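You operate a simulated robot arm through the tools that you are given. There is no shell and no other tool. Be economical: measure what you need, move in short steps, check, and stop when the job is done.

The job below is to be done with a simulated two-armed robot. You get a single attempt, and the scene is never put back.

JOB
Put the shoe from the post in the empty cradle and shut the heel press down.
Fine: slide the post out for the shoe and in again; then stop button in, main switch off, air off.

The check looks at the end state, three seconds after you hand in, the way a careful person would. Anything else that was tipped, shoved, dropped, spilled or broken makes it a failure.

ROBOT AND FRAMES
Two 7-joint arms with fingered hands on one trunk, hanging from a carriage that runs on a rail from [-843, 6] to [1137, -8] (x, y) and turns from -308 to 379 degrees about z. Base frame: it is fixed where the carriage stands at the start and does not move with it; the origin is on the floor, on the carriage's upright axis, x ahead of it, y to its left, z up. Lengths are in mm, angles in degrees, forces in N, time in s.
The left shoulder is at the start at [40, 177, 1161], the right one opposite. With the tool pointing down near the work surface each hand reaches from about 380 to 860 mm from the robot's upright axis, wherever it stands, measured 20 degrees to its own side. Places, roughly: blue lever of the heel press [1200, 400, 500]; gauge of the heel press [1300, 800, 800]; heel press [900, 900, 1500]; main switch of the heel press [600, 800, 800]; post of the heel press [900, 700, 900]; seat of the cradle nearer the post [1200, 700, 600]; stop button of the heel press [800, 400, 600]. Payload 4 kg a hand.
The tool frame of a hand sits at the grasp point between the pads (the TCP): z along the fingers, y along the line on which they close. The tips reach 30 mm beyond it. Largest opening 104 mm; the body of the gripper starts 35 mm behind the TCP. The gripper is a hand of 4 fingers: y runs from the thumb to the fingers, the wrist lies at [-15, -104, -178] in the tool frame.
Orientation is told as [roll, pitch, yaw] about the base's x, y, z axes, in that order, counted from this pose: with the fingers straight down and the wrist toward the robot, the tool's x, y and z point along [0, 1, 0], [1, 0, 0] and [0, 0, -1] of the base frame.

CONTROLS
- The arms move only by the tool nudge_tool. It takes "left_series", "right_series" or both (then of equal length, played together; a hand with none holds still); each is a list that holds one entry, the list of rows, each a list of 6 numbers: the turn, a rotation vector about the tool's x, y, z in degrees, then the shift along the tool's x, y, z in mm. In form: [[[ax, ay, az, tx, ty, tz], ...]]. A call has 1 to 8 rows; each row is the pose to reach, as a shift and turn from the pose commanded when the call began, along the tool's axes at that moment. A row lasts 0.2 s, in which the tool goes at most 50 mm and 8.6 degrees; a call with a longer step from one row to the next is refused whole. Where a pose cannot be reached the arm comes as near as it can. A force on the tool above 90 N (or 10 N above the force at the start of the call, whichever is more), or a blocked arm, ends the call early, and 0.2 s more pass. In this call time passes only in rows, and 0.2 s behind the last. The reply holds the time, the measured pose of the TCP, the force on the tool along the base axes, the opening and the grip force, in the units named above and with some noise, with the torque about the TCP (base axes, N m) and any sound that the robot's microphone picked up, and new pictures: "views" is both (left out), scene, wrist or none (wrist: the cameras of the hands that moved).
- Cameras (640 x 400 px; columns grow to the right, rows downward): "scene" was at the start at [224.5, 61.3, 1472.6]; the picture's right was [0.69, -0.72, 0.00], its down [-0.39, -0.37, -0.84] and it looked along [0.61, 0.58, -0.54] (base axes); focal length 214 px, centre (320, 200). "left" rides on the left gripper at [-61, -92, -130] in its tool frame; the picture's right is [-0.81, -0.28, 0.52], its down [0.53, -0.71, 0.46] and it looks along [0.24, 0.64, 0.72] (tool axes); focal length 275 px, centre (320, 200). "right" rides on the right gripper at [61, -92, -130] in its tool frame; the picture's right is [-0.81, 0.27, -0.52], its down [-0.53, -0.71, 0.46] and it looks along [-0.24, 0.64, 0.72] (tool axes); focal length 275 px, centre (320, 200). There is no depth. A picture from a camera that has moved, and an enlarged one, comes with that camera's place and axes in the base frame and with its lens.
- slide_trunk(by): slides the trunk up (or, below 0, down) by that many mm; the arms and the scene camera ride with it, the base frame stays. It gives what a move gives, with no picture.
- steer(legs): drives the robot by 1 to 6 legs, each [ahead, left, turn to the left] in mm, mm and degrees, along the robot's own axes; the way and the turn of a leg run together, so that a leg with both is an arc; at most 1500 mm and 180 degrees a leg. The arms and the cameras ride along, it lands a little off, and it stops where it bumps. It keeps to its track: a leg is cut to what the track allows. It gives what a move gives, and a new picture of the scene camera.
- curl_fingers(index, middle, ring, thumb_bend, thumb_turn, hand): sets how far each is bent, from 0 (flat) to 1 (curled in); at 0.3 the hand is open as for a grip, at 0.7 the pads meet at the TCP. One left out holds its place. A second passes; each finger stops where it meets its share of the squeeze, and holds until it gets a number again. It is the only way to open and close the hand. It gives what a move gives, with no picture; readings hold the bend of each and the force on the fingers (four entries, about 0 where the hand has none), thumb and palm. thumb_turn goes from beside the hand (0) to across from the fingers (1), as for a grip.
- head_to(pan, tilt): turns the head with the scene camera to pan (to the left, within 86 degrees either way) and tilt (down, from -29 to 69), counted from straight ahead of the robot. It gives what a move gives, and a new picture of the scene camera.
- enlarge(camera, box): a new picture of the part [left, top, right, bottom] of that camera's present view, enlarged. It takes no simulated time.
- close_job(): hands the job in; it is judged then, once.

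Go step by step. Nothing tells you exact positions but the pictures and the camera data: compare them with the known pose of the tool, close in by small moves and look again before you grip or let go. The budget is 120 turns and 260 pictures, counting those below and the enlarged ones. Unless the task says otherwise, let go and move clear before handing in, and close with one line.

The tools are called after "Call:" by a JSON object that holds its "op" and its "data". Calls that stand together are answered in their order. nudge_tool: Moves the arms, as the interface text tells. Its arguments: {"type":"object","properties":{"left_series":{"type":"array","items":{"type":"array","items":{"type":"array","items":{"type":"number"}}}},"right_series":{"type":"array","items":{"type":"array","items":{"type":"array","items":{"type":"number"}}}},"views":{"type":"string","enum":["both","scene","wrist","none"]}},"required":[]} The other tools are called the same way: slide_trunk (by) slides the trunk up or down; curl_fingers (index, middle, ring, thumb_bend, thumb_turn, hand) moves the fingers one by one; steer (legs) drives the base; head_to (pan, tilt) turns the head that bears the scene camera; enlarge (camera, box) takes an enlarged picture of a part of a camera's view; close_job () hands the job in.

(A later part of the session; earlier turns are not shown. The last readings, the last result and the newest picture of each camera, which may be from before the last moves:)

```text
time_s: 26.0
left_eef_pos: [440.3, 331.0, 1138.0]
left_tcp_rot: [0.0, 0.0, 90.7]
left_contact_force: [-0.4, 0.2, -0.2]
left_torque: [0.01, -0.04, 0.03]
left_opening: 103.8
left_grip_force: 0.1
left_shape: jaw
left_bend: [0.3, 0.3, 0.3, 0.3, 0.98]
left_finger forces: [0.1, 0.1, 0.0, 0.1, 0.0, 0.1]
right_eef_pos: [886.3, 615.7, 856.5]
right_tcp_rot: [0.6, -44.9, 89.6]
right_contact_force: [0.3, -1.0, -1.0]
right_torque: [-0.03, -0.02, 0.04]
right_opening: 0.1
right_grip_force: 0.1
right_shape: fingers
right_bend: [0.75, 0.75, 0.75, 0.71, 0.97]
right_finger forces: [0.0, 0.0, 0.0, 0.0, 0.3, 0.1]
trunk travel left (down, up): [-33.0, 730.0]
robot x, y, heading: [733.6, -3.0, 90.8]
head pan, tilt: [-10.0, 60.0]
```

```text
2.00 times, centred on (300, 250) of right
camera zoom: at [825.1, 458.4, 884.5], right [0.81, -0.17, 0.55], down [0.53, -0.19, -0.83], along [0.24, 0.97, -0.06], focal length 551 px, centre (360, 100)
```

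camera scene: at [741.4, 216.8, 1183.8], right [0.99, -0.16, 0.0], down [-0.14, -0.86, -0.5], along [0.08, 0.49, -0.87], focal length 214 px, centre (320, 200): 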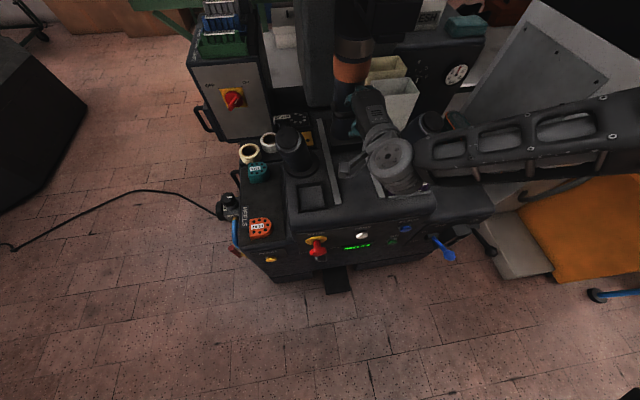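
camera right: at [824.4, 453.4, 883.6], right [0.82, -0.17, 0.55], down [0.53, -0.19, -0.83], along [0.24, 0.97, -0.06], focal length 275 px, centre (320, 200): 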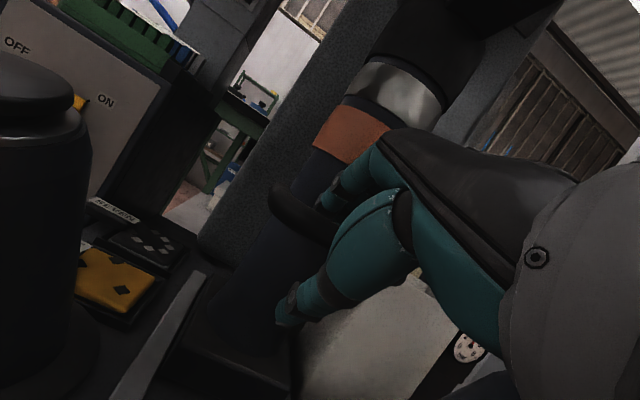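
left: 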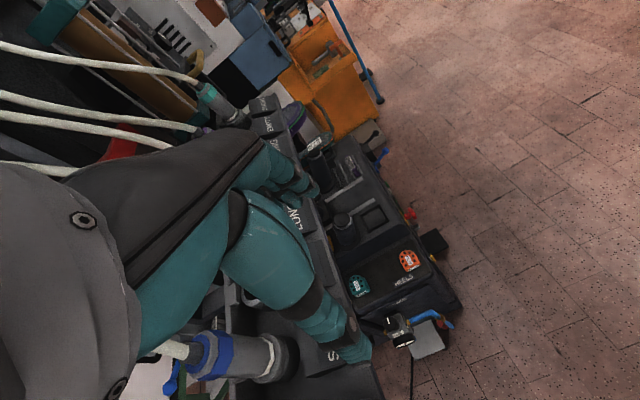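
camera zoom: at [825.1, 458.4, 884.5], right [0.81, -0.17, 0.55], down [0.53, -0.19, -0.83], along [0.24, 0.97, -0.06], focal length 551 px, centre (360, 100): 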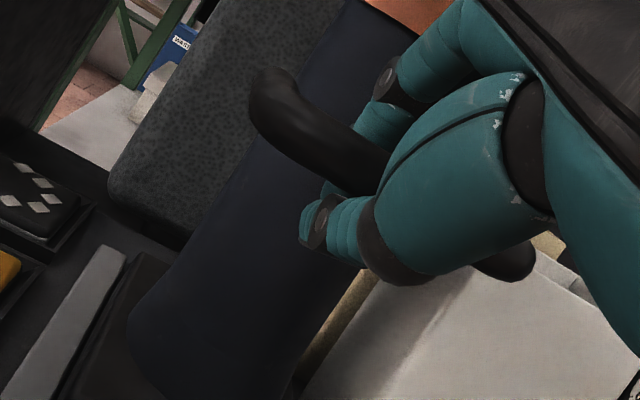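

The fingers closed around the bar, loosely caging it (finger behind, thumb in front). I'll test with a slow pull toward me.

Call:
{"op": "nudge_tool", "data": {"right_series": [[[0, 0, 0, 0, -10, -10], [0, 0, 0, 0, -20, -20], [0, 0, 0, 0, -30, -30], [0, 0, 0, 0, -40, -40]]]}}

Call:
{"op": "enlarge", "data": {"camera": "right", "box": [180, 150, 420, 350]}}

```text
time_s: 27.0
left_eef_pos: [441.0, 332.9, 1138.6]
left_tcp_rot: [0.0, 0.0, 90.7]
left_contact_force: [-0.9, -0.1, 0.5]
left_torque: [-0.01, -0.01, 0.04]
left_opening: 103.6
left_grip_force: 0.0
left_shape: jaw
left_bend: [0.3, 0.3, 0.3, 0.3, 0.98]
left_finger forces: [0.0, 0.0, 0.1, 0.0, 0.0, 0.0]
right_eef_pos: [886.5, 560.4, 856.3]
right_tcp_rot: [0.5, -44.9, 89.5]
right_contact_force: [0.7, -0.2, 0.4]
right_torque: [-0.03, -0.06, -0.01]
right_opening: 0.0
right_grip_force: 0.0
right_shape: fingers
right_bend: [0.75, 0.75, 0.75, 0.71, 0.97]
right_finger forces: [0.1, 0.1, 0.5, 0.0, 0.0, 0.0]
trunk travel left (down, up): [-33.0, 730.0]
robot x, y, heading: [735.3, -1.5, 90.5]
head pan, tilt: [-10.0, 60.0]
camera scene: at [741.6, 220.2, 1184.4], right [0.99, -0.16, 0.0], down [-0.14, -0.85, -0.5], along [0.08, 0.49, -0.87], focal length 214 px, centre (320, 200)
camera right: at [826.2, 402.4, 883.6], right [0.81, -0.17, 0.55], down [0.53, -0.18, -0.83], along [0.24, 0.97, -0.06], focal length 275 px, centre (320, 200)
```

scene: 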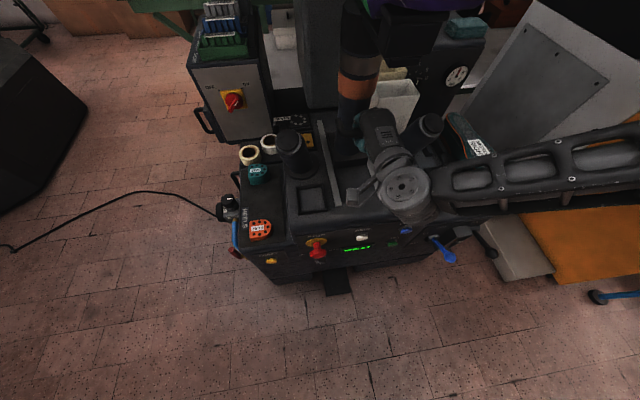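
right: 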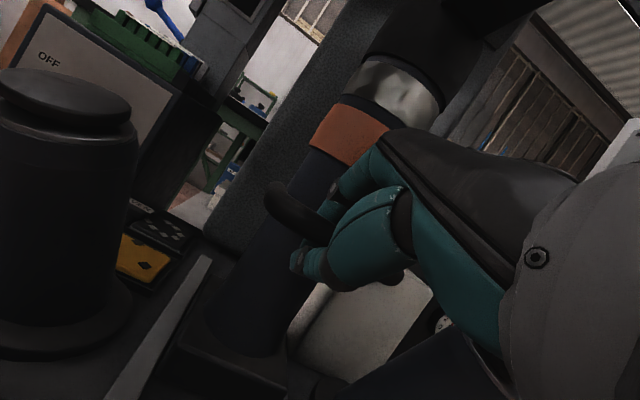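

```text
2.00 times, centred on (300, 250) of right
camera zoom: at [826.2, 402.4, 883.6], right [0.81, -0.17, 0.55], down [0.53, -0.18, -0.83], along [0.24, 0.97, -0.06], focal length 551 px, centre (360, 100)
```

zoom: 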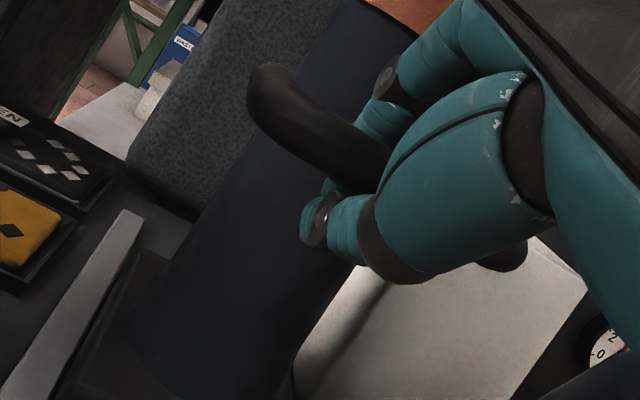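

The post follows the hand with almost no force. I'll keep pulling.

Call:
{"op": "nudge_tool", "data": {"right_series": [[[0, 0, 0, 0, -10, -10], [0, 0, 0, 0, -20, -20], [0, 0, 0, 0, -30, -30], [0, 0, 0, 0, -40, -40], [0, 0, 0, 0, -50, -50], [0, 0, 0, 0, -60, -60], [0, 0, 0, 0, -70, -70]]]}}

```text
time_s: 28.6
left_eef_pos: [440.7, 331.6, 1139.1]
left_tcp_rot: [0.0, -0.1, 90.5]
left_contact_force: [-0.4, 0.2, -0.8]
left_torque: [-0.01, 0.02, -0.02]
left_opening: 103.7
left_grip_force: 0.0
left_shape: jaw
left_bend: [0.3, 0.3, 0.3, 0.3, 0.98]
left_finger forces: [0.0, 0.1, 0.0, 0.1, 0.0, 0.1]
right_eef_pos: [876.8, 492.6, 854.5]
right_tcp_rot: [0.6, -45.1, 89.7]
right_contact_force: [-0.2, 0.5, -0.5]
right_torque: [0.01, 0.03, 0.01]
right_opening: 0.0
right_grip_force: 0.1
right_shape: fingers
right_bend: [0.75, 0.75, 0.75, 0.71, 0.97]
right_finger forces: [0.0, 0.0, 0.1, 0.0, 0.1, 0.0]
right hand out of reach, approached as far as the arm can: row 5, 6, 7
trunk travel left (down, up): [-33.0, 730.0]
robot x, y, heading: [731.8, -6.5, 90.4]
head pan, tilt: [-10.0, 60.0]
camera scene: at [741.2, 220.2, 1184.4], right [0.99, -0.16, 0.0], down [-0.14, -0.85, -0.5], along [0.08, 0.49, -0.87], focal length 214 px, centre (320, 200)
camera right: at [815.7, 334.5, 881.5], right [0.82, -0.17, 0.55], down [0.53, -0.18, -0.83], along [0.24, 0.97, -0.06], focal length 275 px, centre (320, 200)
```

scene: 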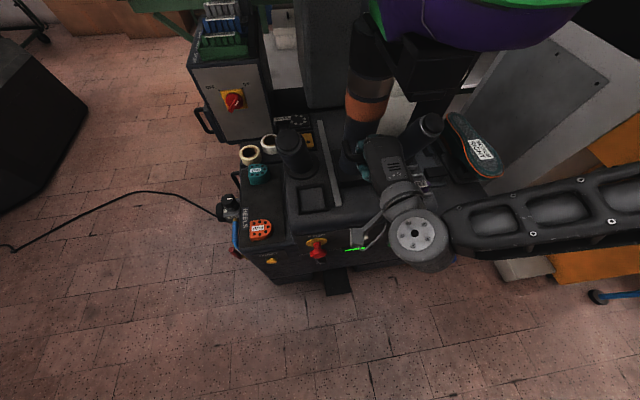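
right: 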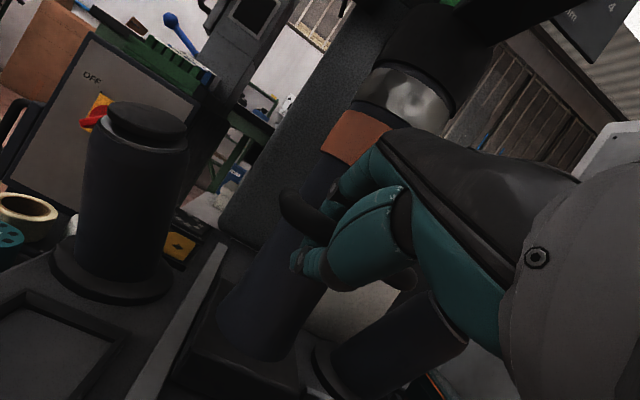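

The post has come out about 124 mm, and the arm is folded as far as it can go here. I'll open the hand and back off diagonally so I can reposition the robot.

Call:
{"op": "curl_fingers", "data": {"hand": "right", "index": 0.46, "middle": 0.46, "ring": 0.46, "thumb_bend": 0.4}}

Call:
{"op": "nudge_tool", "data": {"right_series": [[[0, 0, 0, 0, 0, -15], [0, 0, 0, 0, 0, -30], [0, 0, 0, 0, 0, -45], [0, 0, 0, 0, 0, -60]]]}}

Call:
{"op": "enlarge", "data": {"camera": "right", "box": [180, 150, 420, 350]}}

```text
time_s: 29.6
left_eef_pos: [440.7, 332.4, 1138.1]
left_tcp_rot: [0.0, 0.1, 90.5]
left_contact_force: [-0.3, 0.1, -0.2]
left_torque: [0.01, 0.02, -0.01]
left_opening: 103.8
left_grip_force: 0.0
left_shape: jaw
left_bend: [0.3, 0.3, 0.3, 0.3, 0.98]
left_finger forces: [0.0, 0.1, 0.0, 0.0, 0.0, 0.0]
right_eef_pos: [877.4, 491.9, 854.8]
right_tcp_rot: [0.7, -45.2, 89.7]
right_contact_force: [-0.5, -2.3, -0.2]
right_torque: [-0.01, -0.02, -0.02]
right_opening: 69.6
right_grip_force: 0.8
right_shape: fingers
right_bend: [0.46, 0.47, 0.46, 0.4, 0.97]
right_finger forces: [0.0, 2.3, 0.0, 0.0, 0.0, 0.0]
trunk travel left (down, up): [-33.0, 730.0]
robot x, y, heading: [731.3, -6.1, 90.6]
head pan, tilt: [-10.0, 60.0]
```

```text
time_s: 30.6
left_eef_pos: [440.7, 331.0, 1138.5]
left_tcp_rot: [0.1, 0.0, 90.6]
left_contact_force: [0.0, 0.4, 0.5]
left_torque: [0.05, 0.0, -0.02]
left_opening: 103.7
left_grip_force: 0.1
left_shape: jaw
left_bend: [0.3, 0.3, 0.3, 0.3, 0.98]
left_finger forces: [0.0, 0.0, 0.0, 0.0, 0.0, 0.0]
right_eef_pos: [865.9, 483.4, 906.2]
right_tcp_rot: [0.6, -45.1, 89.7]
right_contact_force: [0.6, 0.2, 0.3]
right_torque: [0.01, 0.0, 0.01]
right_opening: 69.9
right_grip_force: 0.1
right_shape: fingers
right_bend: [0.46, 0.46, 0.46, 0.4, 0.97]
right_finger forces: [0.0, 0.1, 0.1, 0.0, 0.1, 0.0]
right hand out of reach, approached as far as the arm can: row 1, 2, 3, 4
trunk travel left (down, up): [-33.0, 730.0]
robot x, y, heading: [726.9, -6.2, 90.8]
head pan, tilt: [-10.0, 60.0]
camera scene: at [741.5, 220.1, 1184.4], right [0.99, -0.16, 0.0], down [-0.14, -0.85, -0.5], along [0.08, 0.49, -0.87], focal length 214 px, centre (320, 200)
camera right: at [803.7, 325.6, 932.7], right [0.82, -0.17, 0.55], down [0.53, -0.18, -0.83], along [0.24, 0.97, -0.06], focal length 275 px, centre (320, 200)
```

scene: 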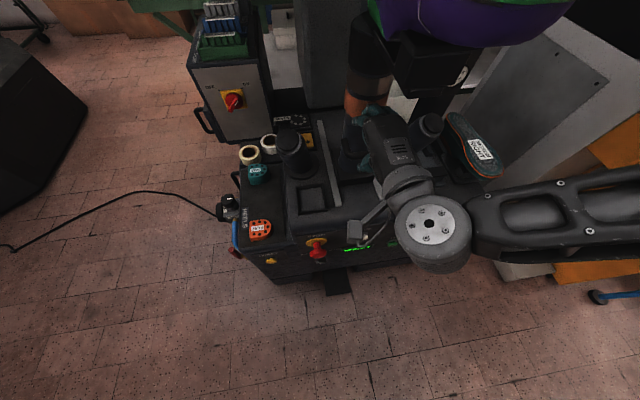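
right: 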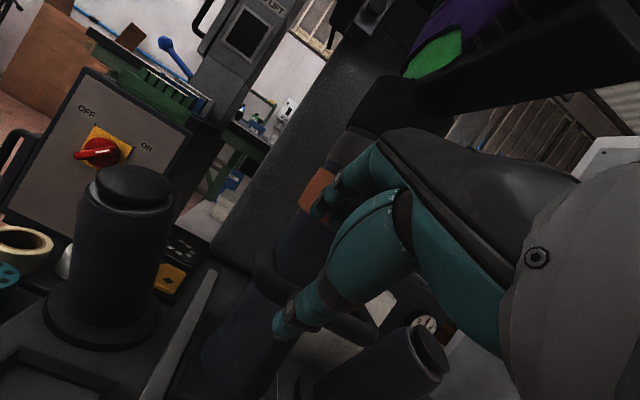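

```text
2.00 times, centred on (300, 250) of right
camera zoom: at [803.7, 325.6, 932.7], right [0.82, -0.17, 0.55], down [0.53, -0.18, -0.83], along [0.24, 0.97, -0.06], focal length 551 px, centre (360, 100)
```

zoom: 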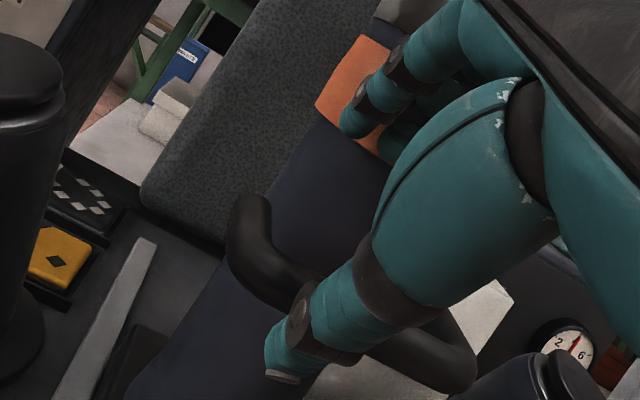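

The hand is free above the bar. I'll drive left to get more room, then bring the hand back to the bar from there.

Call:
{"op": "steer", "data": {"legs": [[0, 140, 0]]}}

Call:
{"op": "nudge_tool", "data": {"right_series": [[[0, 0, 0, -35, -20, -20], [0, 0, 0, -70, -30, -30], [0, 0, 0, -105, -30, -30], [0, 0, 0, -140, -30, -30], [0, 0, 0, -160, -30, -30]]]}}

Call:
{"op": "enlarge", "data": {"camera": "scene", "box": [340, 40, 580, 190]}}

```text
time_s: 31.9
left_eef_pos: [304.5, 333.6, 1138.3]
left_tcp_rot: [0.0, 0.0, 90.5]
left_contact_force: [-0.2, 0.4, -0.2]
left_torque: [0.0, 0.0, -0.02]
left_opening: 103.5
left_grip_force: 0.0
left_shape: jaw
left_bend: [0.3, 0.3, 0.3, 0.3, 0.98]
left_finger forces: [0.1, 0.1, 0.0, 0.0, 0.0, 0.1]
right_eef_pos: [728.1, 484.9, 905.6]
right_tcp_rot: [0.6, -45.1, 89.7]
right_contact_force: [0.1, -0.2, 0.5]
right_torque: [0.01, 0.02, -0.01]
right_opening: 69.9
right_grip_force: 0.0
right_shape: fingers
right_bend: [0.46, 0.46, 0.46, 0.4, 0.97]
right_finger forces: [0.0, 0.1, 0.1, 0.1, 0.0, 0.0]
trunk travel left (down, up): [-33.0, 730.0]
robot x, y, heading: [599.2, -0.7, 90.4]
head pan, tilt: [-10.0, 60.0]
camera scene: at [604.6, 221.2, 1184.4], right [0.99, -0.16, 0.0], down [-0.14, -0.85, -0.5], along [0.08, 0.49, -0.87], focal length 214 px, centre (320, 200)
```

scene: 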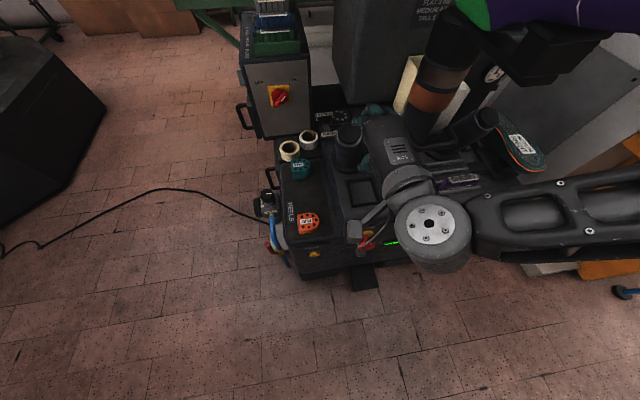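

```text
time_s: 33.1
left_eef_pos: [302.7, 333.4, 1138.0]
left_tcp_rot: [0.1, -0.1, 90.7]
left_contact_force: [-0.1, -0.5, 0.0]
left_torque: [0.0, 0.02, 0.0]
left_opening: 103.9
left_grip_force: 0.0
left_shape: jaw
left_bend: [0.3, 0.3, 0.3, 0.3, 0.98]
left_finger forces: [0.0, 0.0, 0.1, 0.1, 0.0, 0.1]
right_eef_pos: [901.2, 491.2, 919.0]
right_tcp_rot: [0.7, -45.2, 89.7]
right_contact_force: [-0.3, -0.1, 0.7]
right_torque: [0.04, 0.04, 0.0]
right_opening: 69.7
right_grip_force: 0.0
right_shape: fingers
right_bend: [0.46, 0.46, 0.46, 0.4, 0.97]
right_finger forces: [0.0, 0.0, 0.0, 0.1, 0.0, 0.0]
right hand out of reach, approached as far as the arm can: row 1, 2, 3, 4, 5
trunk travel left (down, up): [-33.0, 730.0]
robot x, y, heading: [597.0, -2.6, 90.8]
head pan, tilt: [-10.0, 60.0]
camera scene: at [604.0, 221.4, 1184.5], right [0.99, -0.16, 0.0], down [-0.14, -0.85, -0.5], along [0.08, 0.49, -0.87], focal length 214 px, centre (320, 200)
camera right: at [840.1, 333.0, 945.1], right [0.82, -0.17, 0.55], down [0.53, -0.18, -0.83], along [0.24, 0.97, -0.06], focal length 275 px, centre (320, 200)
```

scene: 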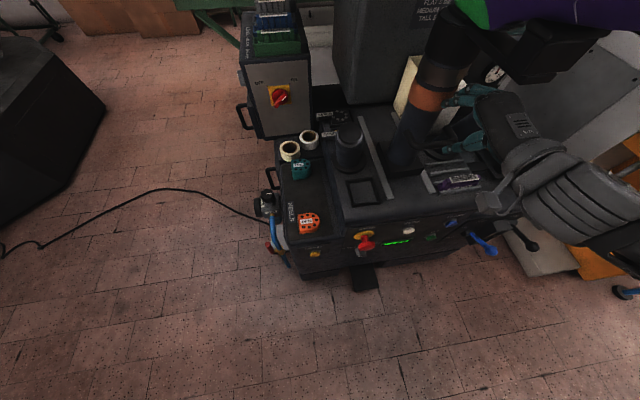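
right: 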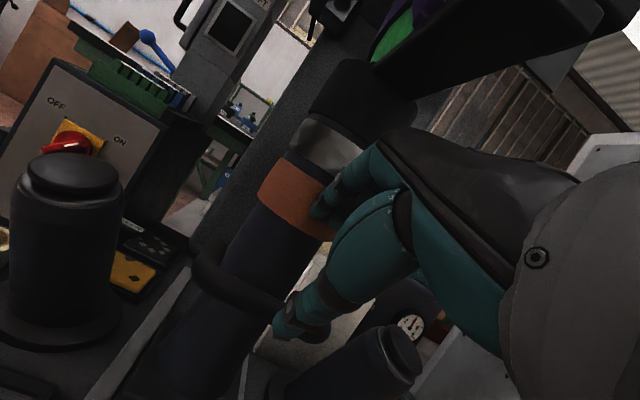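

```text
2.67 times, centred on (460, 115) of scene
camera zoom: at [604.0, 221.4, 1184.5], right [0.99, -0.16, 0.0], down [-0.14, -0.85, -0.5], along [0.08, 0.49, -0.87], focal length 572 px, centre (-53, 427)
```

zoom: 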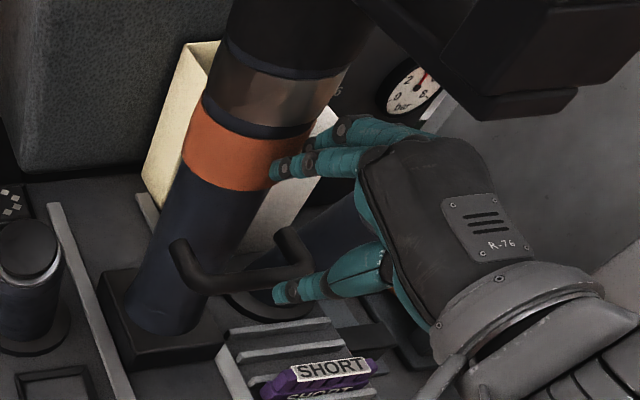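

The arm can't fold further with this tilt. Let me check whether the shoe is already clear of the press head.

Call:
{"op": "head_to", "data": {"pan": -35, "tilt": 5}}

Call:
{"op": "head_to", "data": {"pan": -35, "tilt": 40}}

```text
time_s: 34.3
left_eef_pos: [304.1, 332.2, 1138.1]
left_tcp_rot: [0.0, -0.1, 90.5]
left_contact_force: [-0.3, -0.2, -1.0]
left_torque: [0.02, -0.04, 0.0]
left_opening: 103.7
left_grip_force: 0.1
left_shape: jaw
left_bend: [0.3, 0.3, 0.3, 0.3, 0.98]
left_finger forces: [0.0, 0.0, 0.1, 0.1, 0.1, 0.1]
right_eef_pos: [901.0, 490.4, 917.2]
right_tcp_rot: [0.7, -45.0, 89.7]
right_contact_force: [-0.5, -0.3, 0.3]
right_torque: [-0.01, 0.03, -0.01]
right_opening: 69.7
right_grip_force: 0.0
right_shape: fingers
right_bend: [0.46, 0.46, 0.46, 0.4, 0.97]
right_finger forces: [0.1, 0.0, 0.1, 0.0, 0.1, 0.0]
trunk travel left (down, up): [-33.0, 730.0]
robot x, y, heading: [593.5, -5.4, 90.8]
head pan, tilt: [-35.0, 5.0]
camera scene: at [645.3, 231.2, 1266.8], right [0.82, -0.57, 0.0], down [-0.05, -0.07, -1.0], along [0.56, 0.82, -0.09], focal length 214 px, centre (320, 200)
```

scene: 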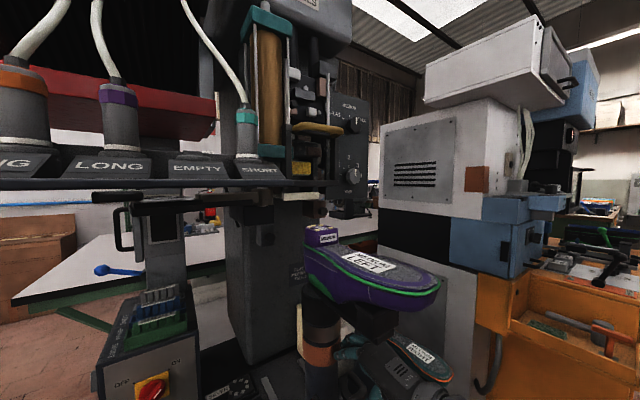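

```text
time_s: 35.3
left_eef_pos: [302.9, 332.6, 1138.0]
left_tcp_rot: [0.0, 0.1, 90.5]
left_contact_force: [0.2, 0.2, 0.0]
left_torque: [0.0, 0.02, -0.01]
left_opening: 103.5
left_grip_force: 0.1
left_shape: jaw
left_bend: [0.3, 0.3, 0.3, 0.3, 0.98]
left_finger forces: [0.0, 0.1, 0.0, 0.0, 0.1, 0.0]
right_eef_pos: [901.3, 491.2, 917.6]
right_tcp_rot: [0.7, -45.0, 89.8]
right_contact_force: [-0.3, 0.0, -0.2]
right_torque: [-0.01, 0.01, 0.0]
right_opening: 69.8
right_grip_force: 0.1
right_shape: fingers
right_bend: [0.46, 0.46, 0.46, 0.4, 0.97]
right_finger forces: [0.1, 0.0, 0.0, 0.1, 0.1, 0.1]
trunk travel left (down, up): [-33.0, 730.0]
robot x, y, heading: [595.4, -1.6, 90.6]
head pan, tilt: [-35.0, 40.0]
camera scene: at [641.4, 225.6, 1211.2], right [0.82, -0.57, 0.0], down [-0.36, -0.53, -0.77], along [0.43, 0.63, -0.64], focal length 214 px, centre (320, 200)
```

scene: 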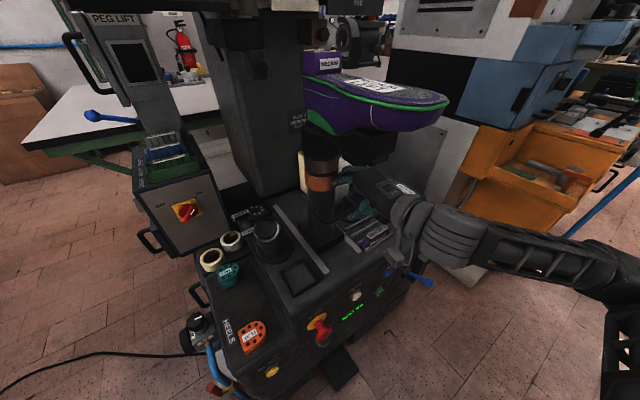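

The press plate's front edge is about y 590 at z 1250 and the heel is still slightly under it, so I want the post further out. I'll bring the robot left, raise the trunk to give the arm more folding room, and return to the bar.

Call:
{"op": "curl_fingers", "data": {"hand": "right", "index": 0.58, "middle": 0.58, "ring": 0.58}}

Call:
{"op": "steer", "data": {"legs": [[0, 205, 0]]}}

Call:
{"op": "nudge_tool", "data": {"right_series": [[[0, 0, 0, 0, -25, 25], [0, 0, 0, 0, -50, 50], [0, 0, 0, 0, -62, 62]]]}}

```text
time_s: 36.3
left_eef_pos: [303.5, 334.9, 1139.6]
left_tcp_rot: [-0.1, 0.0, 90.5]
left_contact_force: [-0.5, -0.1, -0.4]
left_torque: [0.01, -0.02, -0.01]
left_opening: 103.8
left_grip_force: 0.0
left_shape: jaw
left_bend: [0.3, 0.3, 0.3, 0.3, 0.98]
left_finger forces: [0.0, 0.0, 0.1, 0.0, 0.0, 0.1]
right_eef_pos: [901.7, 489.9, 918.8]
right_tcp_rot: [0.7, -45.0, 89.7]
right_contact_force: [-0.4, 0.4, -0.4]
right_torque: [-0.02, -0.04, 0.01]
right_opening: 55.6
right_grip_force: 0.0
right_shape: fingers
right_bend: [0.57, 0.57, 0.57, 0.4, 0.97]
right_finger forces: [0.0, 0.1, 0.1, 0.1, 0.1, 0.0]
trunk travel left (down, up): [-33.0, 730.0]
robot x, y, heading: [592.8, -4.3, 90.6]
head pan, tilt: [-35.0, 40.0]
```

```text
time_s: 38.0
left_eef_pos: [100.2, 332.8, 1138.4]
left_tcp_rot: [0.0, 0.0, 90.8]
left_contact_force: [-0.7, -0.5, 0.8]
left_torque: [0.01, 0.02, -0.02]
left_opening: 103.6
left_grip_force: 0.1
left_shape: jaw
left_bend: [0.3, 0.3, 0.3, 0.3, 0.98]
left_finger forces: [0.1, 0.1, 0.0, 0.1, 0.1, 0.0]
right_eef_pos: [698.6, 493.5, 918.2]
right_tcp_rot: [0.7, -44.9, 89.9]
right_contact_force: [-0.6, -0.9, 0.1]
right_torque: [0.03, -0.01, 0.03]
right_opening: 55.7
right_grip_force: 0.0
right_shape: fingers
right_bend: [0.57, 0.57, 0.57, 0.4, 0.97]
right_finger forces: [0.1, 0.0, 0.0, 0.1, 0.0, 0.0]
trunk travel left (down, up): [-33.0, 730.0]
robot x, y, heading: [393.6, -3.4, 90.6]
head pan, tilt: [-35.0, 40.0]
camera scene: at [438.5, 227.1, 1211.2], right [0.83, -0.56, 0.0], down [-0.36, -0.53, -0.77], along [0.43, 0.63, -0.64], focal length 214 px, centre (320, 200)
```

scene: 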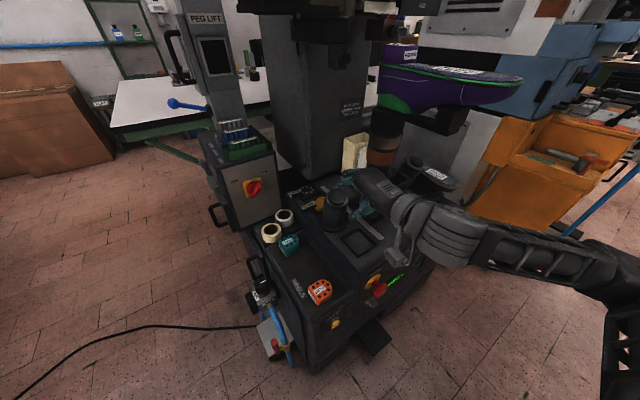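

```text
time_s: 38.8
left_eef_pos: [100.2, 332.6, 1138.9]
left_tcp_rot: [0.1, 0.0, 90.7]
left_contact_force: [0.4, 0.1, 0.0]
left_torque: [0.03, -0.04, 0.03]
left_opening: 104.1
left_grip_force: 0.0
left_shape: jaw
left_bend: [0.3, 0.3, 0.3, 0.3, 0.98]
left_finger forces: [0.0, 0.0, 0.0, 0.0, 0.1, 0.0]
right_eef_pos: [718.1, 490.9, 851.0]
right_tcp_rot: [0.6, -44.7, 90.1]
right_contact_force: [-0.3, -0.7, -0.2]
right_torque: [0.02, 0.04, 0.01]
right_opening: 55.7
right_grip_force: 0.0
right_shape: fingers
right_bend: [0.57, 0.57, 0.57, 0.4, 0.97]
right_finger forces: [0.0, 0.0, 0.1, 0.1, 0.1, 0.1]
right hand out of reach, approached as far as the arm can: row 1, 2, 3
trunk travel left (down, up): [-33.0, 730.0]
robot x, y, heading: [392.4, -3.0, 90.5]
head pan, tilt: [-35.0, 40.0]
camera scene: at [438.3, 226.9, 1211.1], right [0.83, -0.56, 0.0], down [-0.36, -0.53, -0.77], along [0.43, 0.63, -0.64], focal length 214 px, centre (320, 200)
camera right: at [658.9, 333.5, 878.0], right [0.82, -0.16, 0.55], down [0.53, -0.18, -0.83], along [0.23, 0.97, -0.06], focal length 275 px, centre (320, 200)
```

scene: 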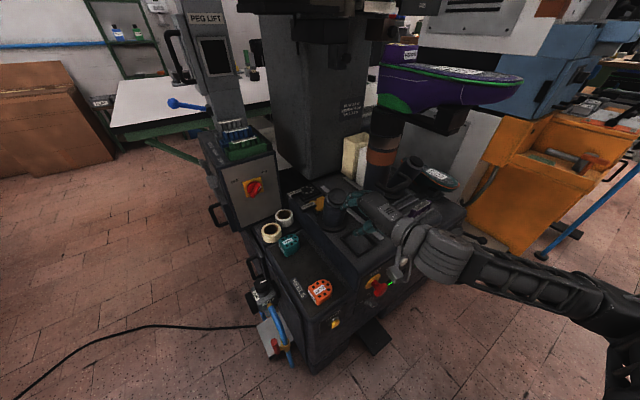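
right: 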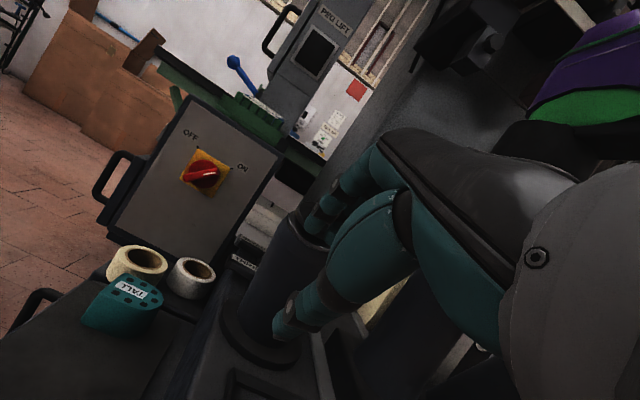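

Now raise the trunk, then recheck how far the arm can fold.

Call:
{"op": "slide_trunk", "data": {"by": 140}}

Call:
{"op": "nudge_tool", "data": {"right_series": [[[0, 0, 0, 0, -50, 5], [0, 0, 0, 0, -80, 30], [0, 0, 0, 0, -110, 55], [0, 0, 0, 0, -130, 80]]], "views": "scene"}}

```text
time_s: 40.4
left_eef_pos: [99.8, 332.2, 1278.4]
left_tcp_rot: [0.0, 0.0, 90.6]
left_contact_force: [-0.5, 0.1, 0.3]
left_torque: [0.02, 0.0, 0.03]
left_opening: 103.6
left_grip_force: 0.0
left_shape: jaw
left_bend: [0.3, 0.3, 0.3, 0.3, 0.98]
left_finger forces: [0.0, 0.0, 0.1, 0.0, 0.0, 0.0]
right_eef_pos: [717.5, 492.0, 990.2]
right_tcp_rot: [0.7, -44.7, 90.1]
right_contact_force: [-0.5, -0.5, -0.5]
right_torque: [-0.03, -0.01, 0.0]
right_opening: 56.0
right_grip_force: 0.1
right_shape: fingers
right_bend: [0.57, 0.57, 0.57, 0.4, 0.97]
right_finger forces: [0.1, 0.0, 0.0, 0.1, 0.0, 0.1]
trunk travel left (down, up): [-173.0, 590.0]
robot x, y, heading: [391.3, -2.4, 90.5]
head pan, tilt: [-35.0, 40.0]
```

```text
refused: row 1 steps farther than a row can; nothing moved
```

Call:
{"op": "nudge_tool", "data": {"right_series": [[[0, 0, 0, 0, -40, 5], [0, 0, 0, 0, -70, 30], [0, 0, 0, 0, -100, 55], [0, 0, 0, 0, -130, 80]]], "views": "scene"}}

```text
time_s: 41.4
left_eef_pos: [98.7, 332.4, 1277.9]
left_tcp_rot: [0.1, 0.1, 90.7]
left_contact_force: [0.1, -0.1, -0.5]
left_torque: [0.04, -0.02, -0.02]
left_opening: 103.7
left_grip_force: 0.0
left_shape: jaw
left_bend: [0.3, 0.3, 0.3, 0.3, 0.98]
left_finger forces: [0.1, 0.0, 0.1, 0.1, 0.1, 0.1]
right_eef_pos: [768.3, 429.4, 875.0]
right_tcp_rot: [0.8, -44.6, 90.3]
right_contact_force: [-0.2, 0.4, -0.3]
right_torque: [0.02, 0.03, -0.03]
right_opening: 55.9
right_grip_force: 0.0
right_shape: fingers
right_bend: [0.57, 0.57, 0.57, 0.4, 0.97]
right_finger forces: [0.1, 0.0, 0.1, 0.1, 0.0, 0.1]
right hand out of reach, approached as far as the arm can: row 1, 2, 3, 4
trunk travel left (down, up): [-173.0, 590.0]
robot x, y, heading: [389.7, -2.7, 91.0]
head pan, tilt: [-35.0, 40.0]
camera scene: at [437.9, 226.5, 1351.0], right [0.83, -0.56, 0.0], down [-0.36, -0.53, -0.77], along [0.43, 0.63, -0.64], focal length 214 px, centre (320, 200)
```

scene: 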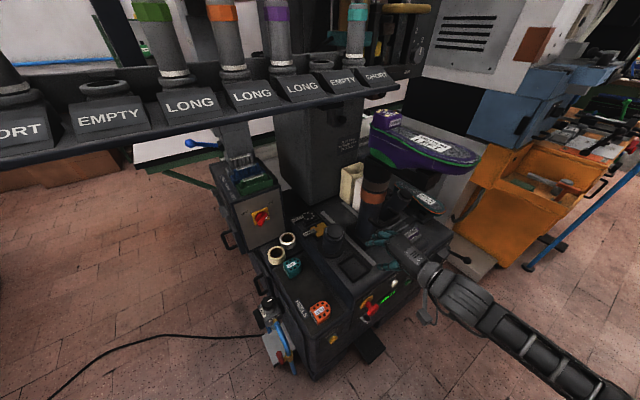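

Now the arm can reach y 429 at that tilt. I'll drive right to line up with the bar again.

Call:
{"op": "steer", "data": {"legs": [[0, -117, 0]]}}

Call:
{"op": "enlarge", "data": {"camera": "right", "box": [120, 80, 440, 380]}}

Call:
{"op": "enlarge", "data": {"camera": "scene", "box": [300, 130, 500, 290]}}

```text
time_s: 42.6
left_eef_pos: [217.5, 333.8, 1278.7]
left_tcp_rot: [0.1, 0.1, 90.7]
left_contact_force: [0.9, 0.5, -0.5]
left_torque: [0.0, 0.01, 0.02]
left_opening: 103.6
left_grip_force: 0.0
left_shape: jaw
left_bend: [0.3, 0.3, 0.3, 0.3, 0.98]
left_finger forces: [0.1, 0.0, 0.0, 0.1, 0.1, 0.0]
right_eef_pos: [886.1, 429.4, 874.3]
right_tcp_rot: [0.8, -44.7, 90.1]
right_contact_force: [-0.6, -0.5, 0.6]
right_torque: [0.0, 0.02, 0.02]
right_opening: 55.7
right_grip_force: 0.1
right_shape: fingers
right_bend: [0.57, 0.57, 0.57, 0.4, 0.97]
right_finger forces: [0.1, 0.1, 0.0, 0.1, 0.1, 0.1]
trunk travel left (down, up): [-173.0, 590.0]
robot x, y, heading: [508.6, -4.4, 90.9]
head pan, tilt: [-35.0, 40.0]
camera scene: at [555.7, 226.3, 1351.2], right [0.83, -0.56, 0.0], down [-0.36, -0.53, -0.77], along [0.43, 0.63, -0.64], focal length 214 px, centre (320, 200)
```

scene: 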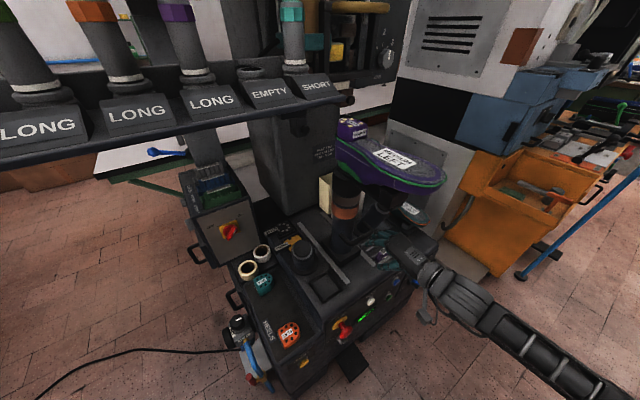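

```text
1.33 times, centred on (280, 230) of right
camera zoom: at [826.8, 271.2, 903.5], right [0.82, -0.16, 0.55], down [0.53, -0.18, -0.83], along [0.23, 0.97, -0.07], focal length 367 px, centre (373, 160)
```

zoom: 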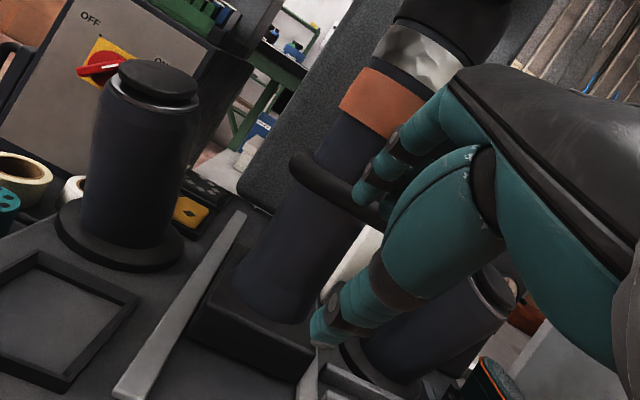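

```text
2.50 times, centred on (400, 210) of scene
camera zoom: at [555.7, 226.3, 1351.2], right [0.83, -0.56, 0.0], down [-0.36, -0.53, -0.77], along [0.43, 0.63, -0.64], focal length 536 px, centre (120, 175)
```

zoom: 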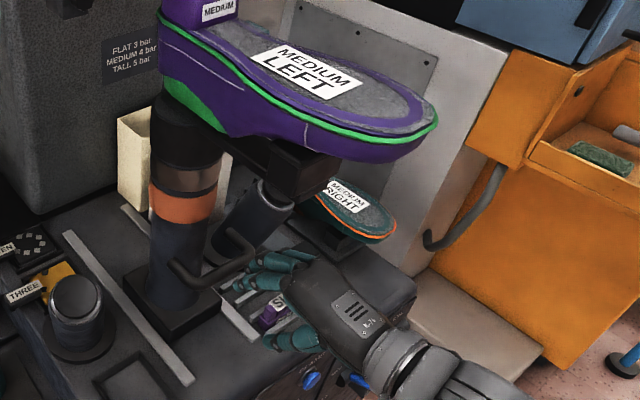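

I have a clean view: the shoe label has moved about 107 mm toward me, and the bar is now about [887, 497, 860]. I'll open slightly, go over the bar again and close.

Call:
{"op": "curl_fingers", "data": {"hand": "right", "index": 0.45, "middle": 0.45, "ring": 0.45, "thumb_bend": 0.44}}

Call:
{"op": "nudge_tool", "data": {"right_series": [[[0, 0, 0, 0, 34, 6], [0, 0, 0, 0, 34, 25], [0, 0, 0, 0, 34, 45], [0, 0, 0, 0, 34, 64]]], "views": "none"}}

Call:
{"op": "enlarge", "data": {"camera": "right", "box": [120, 80, 440, 380]}}

Call:
{"op": "enlarge", "data": {"camera": "scene", "box": [320, 190, 420, 260]}}

```text
time_s: 43.6
left_eef_pos: [217.1, 333.1, 1278.7]
left_tcp_rot: [0.0, 0.1, 90.7]
left_contact_force: [0.1, -0.3, -0.3]
left_torque: [0.01, 0.01, -0.01]
left_opening: 103.8
left_grip_force: 0.1
left_shape: jaw
left_bend: [0.3, 0.3, 0.3, 0.3, 0.98]
left_finger forces: [0.1, 0.0, 0.0, 0.1, 0.0, 0.0]
right_eef_pos: [886.1, 428.8, 875.3]
right_tcp_rot: [0.8, -44.6, 90.2]
right_contact_force: [0.1, 1.0, 0.1]
right_torque: [0.02, 0.0, 0.0]
right_opening: 66.3
right_grip_force: 0.0
right_shape: fingers
right_bend: [0.45, 0.45, 0.45, 0.44, 0.97]
right_finger forces: [0.0, 0.1, 0.0, 0.0, 0.0, 0.0]
trunk travel left (down, up): [-173.0, 590.0]
robot x, y, heading: [506.9, -2.5, 90.6]
head pan, tilt: [-35.0, 40.0]
```

```text
time_s: 44.6
left_eef_pos: [217.3, 332.2, 1279.0]
left_tcp_rot: [0.0, 0.0, 90.7]
left_contact_force: [-0.7, 0.4, 0.8]
left_torque: [0.0, -0.02, 0.0]
left_opening: 103.6
left_grip_force: 0.1
left_shape: jaw
left_bend: [0.3, 0.3, 0.3, 0.3, 0.98]
left_finger forces: [0.1, 0.0, 0.0, 0.0, 0.0, 0.1]
right_eef_pos: [915.3, 470.9, 882.2]
right_tcp_rot: [0.7, -44.6, 90.2]
right_contact_force: [0.6, -0.8, -0.5]
right_torque: [-0.02, 0.05, -0.01]
right_opening: 66.6
right_grip_force: 0.1
right_shape: fingers
right_bend: [0.45, 0.45, 0.45, 0.44, 0.97]
right_finger forces: [0.1, 0.0, 0.0, 0.0, 0.1, 0.0]
right hand out of reach, approached as far as the arm can: row 1, 2, 3, 4
trunk travel left (down, up): [-173.0, 590.0]
robot x, y, heading: [511.3, -5.9, 90.6]
head pan, tilt: [-35.0, 40.0]
```

```text
1.33 times, centred on (280, 230) of right
camera zoom: at [855.6, 313.8, 910.9], right [0.82, -0.16, 0.55], down [0.53, -0.18, -0.83], along [0.23, 0.97, -0.07], focal length 367 px, centre (373, 160)
```

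zoom: 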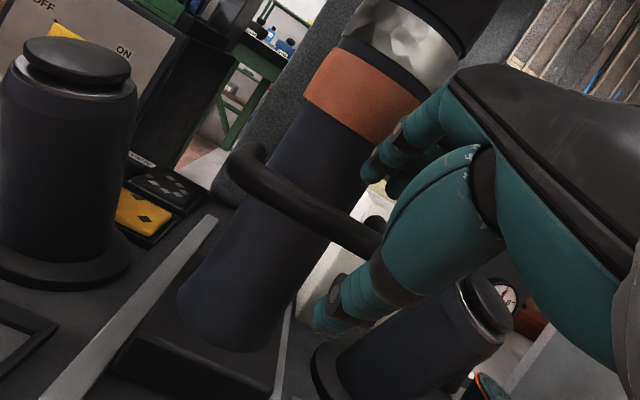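

```text
5.71 times, centred on (370, 225) of scene
camera zoom: at [555.7, 226.1, 1351.1], right [0.83, -0.56, 0.0], down [-0.36, -0.53, -0.77], along [0.43, 0.63, -0.64], focal length 1226 px, centre (34, 57)
```

zoom: 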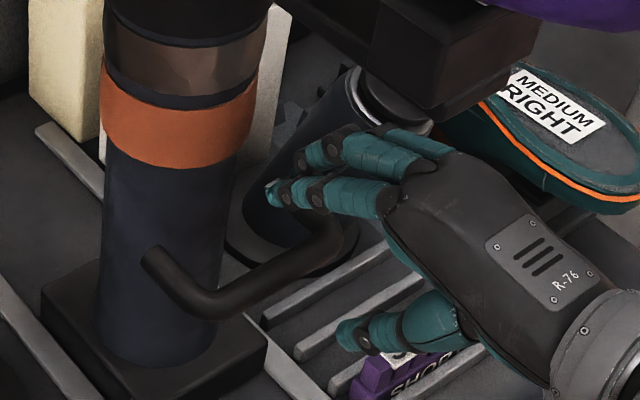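

The limit seems to come from the wrist when the hand points straight ahead at the side. Turning the robot right a bit should make this pose natural, so I'll do that and bring the hand back.

Call:
{"op": "steer", "data": {"legs": [[0, 0, -25]]}}

Call:
{"op": "nudge_tool", "data": {"right_series": [[[0, 3, -3, 31, 11, 4], [0, 6, -6, 62, 22, 8], [0, 9, -9, 94, 33, 12], [0, 12, -12, 125, 45, 16], [0, 15, -15, 157, 56, 20], [0, 17.7, -17.7, 188, 67, 24], [0, 17.7, -17.7, 220, 79, 28], [0, 17.7, -17.7, 251, 90, 33]]]}}

```text
time_s: 46.3
left_eef_pos: [383.3, 420.7, 1279.7]
left_tcp_rot: [0.0, -0.1, 66.1]
left_contact_force: [-7.6, -31.3, 21.0]
left_torque: [0.98, 0.02, 0.35]
left_opening: 98.3
left_grip_force: 0.0
left_shape: jaw
left_bend: [0.3, 0.38, 0.42, 0.3, 0.98]
left_finger forces: [0.0, 15.3, 20.6, 0.0, 0.0, 0.0]
right_eef_pos: [1074.6, 258.7, 882.9]
right_tcp_rot: [0.8, -44.4, 65.7]
right_contact_force: [0.7, 0.0, -0.6]
right_torque: [0.01, 0.02, 0.04]
right_opening: 66.7
right_grip_force: 0.0
right_shape: fingers
right_bend: [0.45, 0.45, 0.45, 0.44, 0.97]
right_finger forces: [0.0, 0.1, 0.0, 0.0, 0.0, 0.1]
trunk travel left (down, up): [-173.0, 590.0]
robot x, y, heading: [511.7, -4.3, 66.2]
head pan, tilt: [-35.0, 40.0]
camera scene: at [646.1, 184.4, 1350.8], right [0.52, -0.86, 0.0], down [-0.55, -0.33, -0.76], along [0.65, 0.4, -0.64], focal length 214 px, centre (320, 200)
```

scene: 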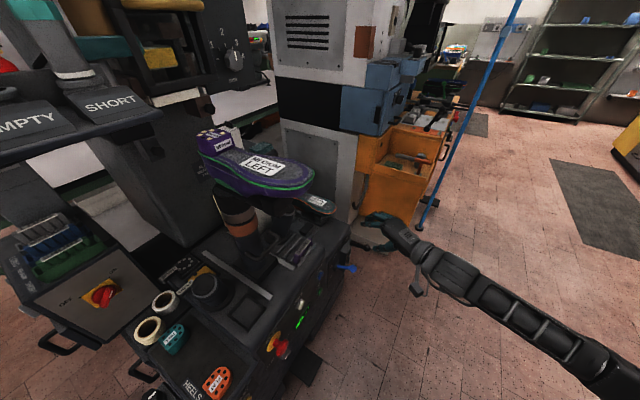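

```text
time_s: 48.1
left_eef_pos: [383.4, 420.0, 1279.9]
left_tcp_rot: [0.0, -0.2, 66.1]
left_contact_force: [-6.3, -26.6, 11.5]
left_torque: [0.45, 0.04, 0.24]
left_opening: 99.0
left_grip_force: 0.0
left_shape: jaw
left_bend: [0.3, 0.38, 0.42, 0.3, 0.98]
left_finger forces: [0.1, 12.2, 16.1, 0.0, 0.0, 0.0]
right_eef_pos: [945.6, 352.1, 962.0]
right_tcp_rot: [1.1, -44.5, 90.7]
right_contact_force: [0.1, 0.0, 0.2]
right_torque: [-0.04, -0.01, -0.03]
right_opening: 66.6
right_grip_force: 0.0
right_shape: fingers
right_bend: [0.45, 0.45, 0.45, 0.44, 0.97]
right_finger forces: [0.0, 0.1, 0.0, 0.1, 0.1, 0.1]
right hand out of reach, approached as far as the arm can: row 1, 2, 3, 4, 5, 6, 7, 8
trunk travel left (down, up): [-173.0, 590.0]
robot x, y, heading: [504.5, -2.0, 66.0]
head pan, tilt: [-35.0, 40.0]
camera scene: at [646.3, 184.4, 1350.7], right [0.52, -0.86, 0.0], down [-0.55, -0.33, -0.76], along [0.65, 0.4, -0.64], focal length 214 px, centre (320, 200)
camera right: at [887.9, 193.2, 991.5], right [0.82, -0.15, 0.55], down [0.53, -0.18, -0.83], along [0.22, 0.97, -0.07], focal length 275 px, centre (320, 200)
```

scene: 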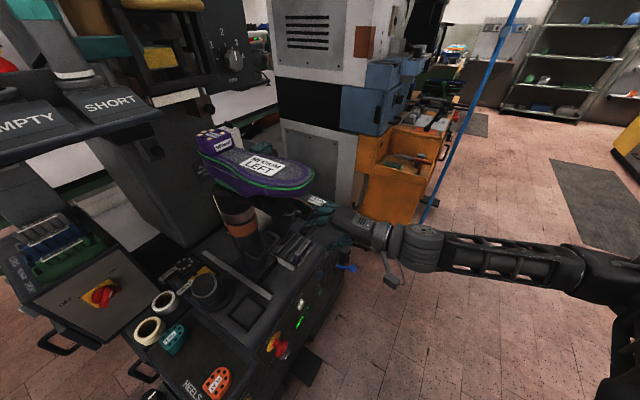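
right: 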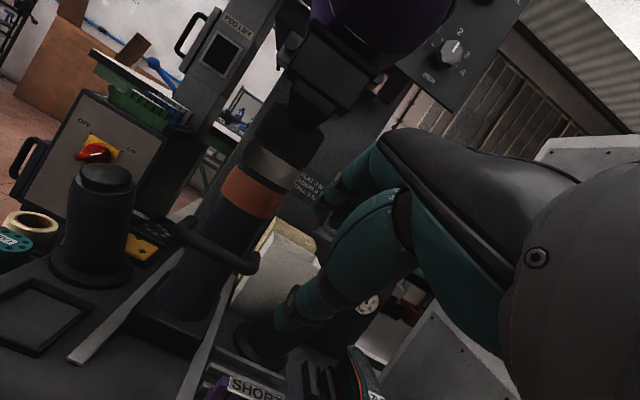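

The turn made the left hand touch the rack lightly; I'll back it off at once and check the rack. The right hand now folds much better.

Call:
{"op": "nudge_tool", "data": {"left_series": [[[0, 0, 0, 0, -30, 0], [0, 0, 0, -20, -60, 0], [0, 0, 0, -40, -80, 0]]], "views": "wrist"}}

Call:
{"op": "head_to", "data": {"pan": 30, "tilt": 20}}

```text
time_s: 48.9
left_eef_pos: [390.3, 335.2, 1277.9]
left_tcp_rot: [0.0, -0.2, 66.1]
left_contact_force: [0.9, -0.3, 0.0]
left_torque: [0.01, 0.04, 0.02]
left_opening: 103.9
left_grip_force: 0.0
left_shape: jaw
left_bend: [0.3, 0.3, 0.3, 0.3, 0.98]
left_finger forces: [0.1, 0.0, 0.1, 0.0, 0.0, 0.1]
right_eef_pos: [947.7, 353.4, 964.0]
right_tcp_rot: [1.0, -44.7, 90.8]
right_contact_force: [0.6, -0.2, 0.6]
right_torque: [-0.02, 0.02, 0.01]
right_opening: 66.6
right_grip_force: 0.0
right_shape: fingers
right_bend: [0.45, 0.45, 0.45, 0.44, 0.97]
right_finger forces: [0.1, 0.0, 0.1, 0.0, 0.0, 0.0]
trunk travel left (down, up): [-173.0, 590.0]
robot x, y, heading: [513.0, -1.8, 66.4]
head pan, tilt: [-35.0, 40.0]
camera left: at [408.0, 227.0, 1408.4], right [0.63, -0.58, -0.52], down [-0.78, -0.43, -0.46], along [0.04, 0.69, -0.72], focal length 275 px, centre (320, 200)
```

left: 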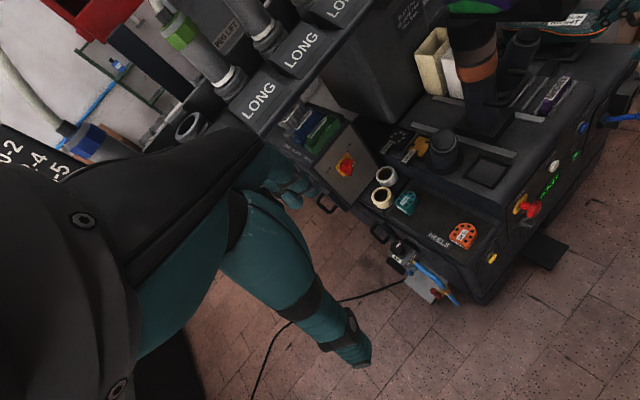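

```text
time_s: 50.3
left_eef_pos: [389.5, 335.2, 1278.1]
left_tcp_rot: [-0.1, -0.2, 66.1]
left_contact_force: [-0.3, -0.1, 0.2]
left_torque: [-0.03, 0.04, -0.01]
left_opening: 103.6
left_grip_force: 0.0
left_shape: jaw
left_bend: [0.3, 0.3, 0.3, 0.3, 0.98]
left_finger forces: [0.0, 0.0, 0.0, 0.0, 0.0, 0.1]
right_eef_pos: [947.3, 354.9, 964.5]
right_tcp_rot: [1.0, -44.6, 90.7]
right_contact_force: [0.1, -0.8, 0.4]
right_torque: [-0.01, -0.03, 0.02]
right_opening: 66.4
right_grip_force: 0.1
right_shape: fingers
right_bend: [0.45, 0.45, 0.45, 0.44, 0.97]
right_finger forces: [0.1, 0.1, 0.0, 0.0, 0.0, 0.0]
trunk travel left (down, up): [-173.0, 590.0]
robot x, y, heading: [508.2, -8.6, 66.4]
head pan, tilt: [30.0, 20.0]
camera scene: at [564.4, 235.0, 1382.5], right [0.99, 0.11, 0.0], down [0.04, -0.34, -0.94], along [-0.1, 0.93, -0.34], focal length 214 px, centre (320, 200)
```

scene: 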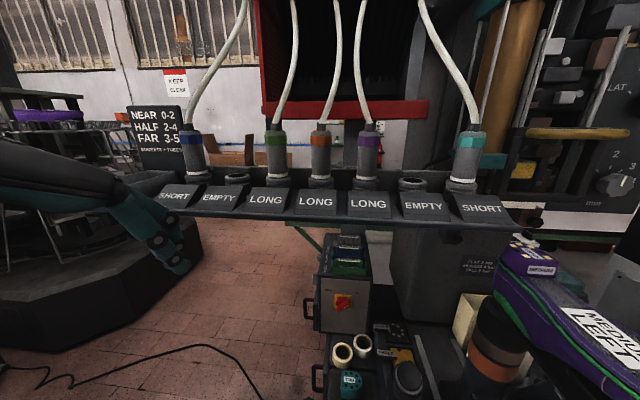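

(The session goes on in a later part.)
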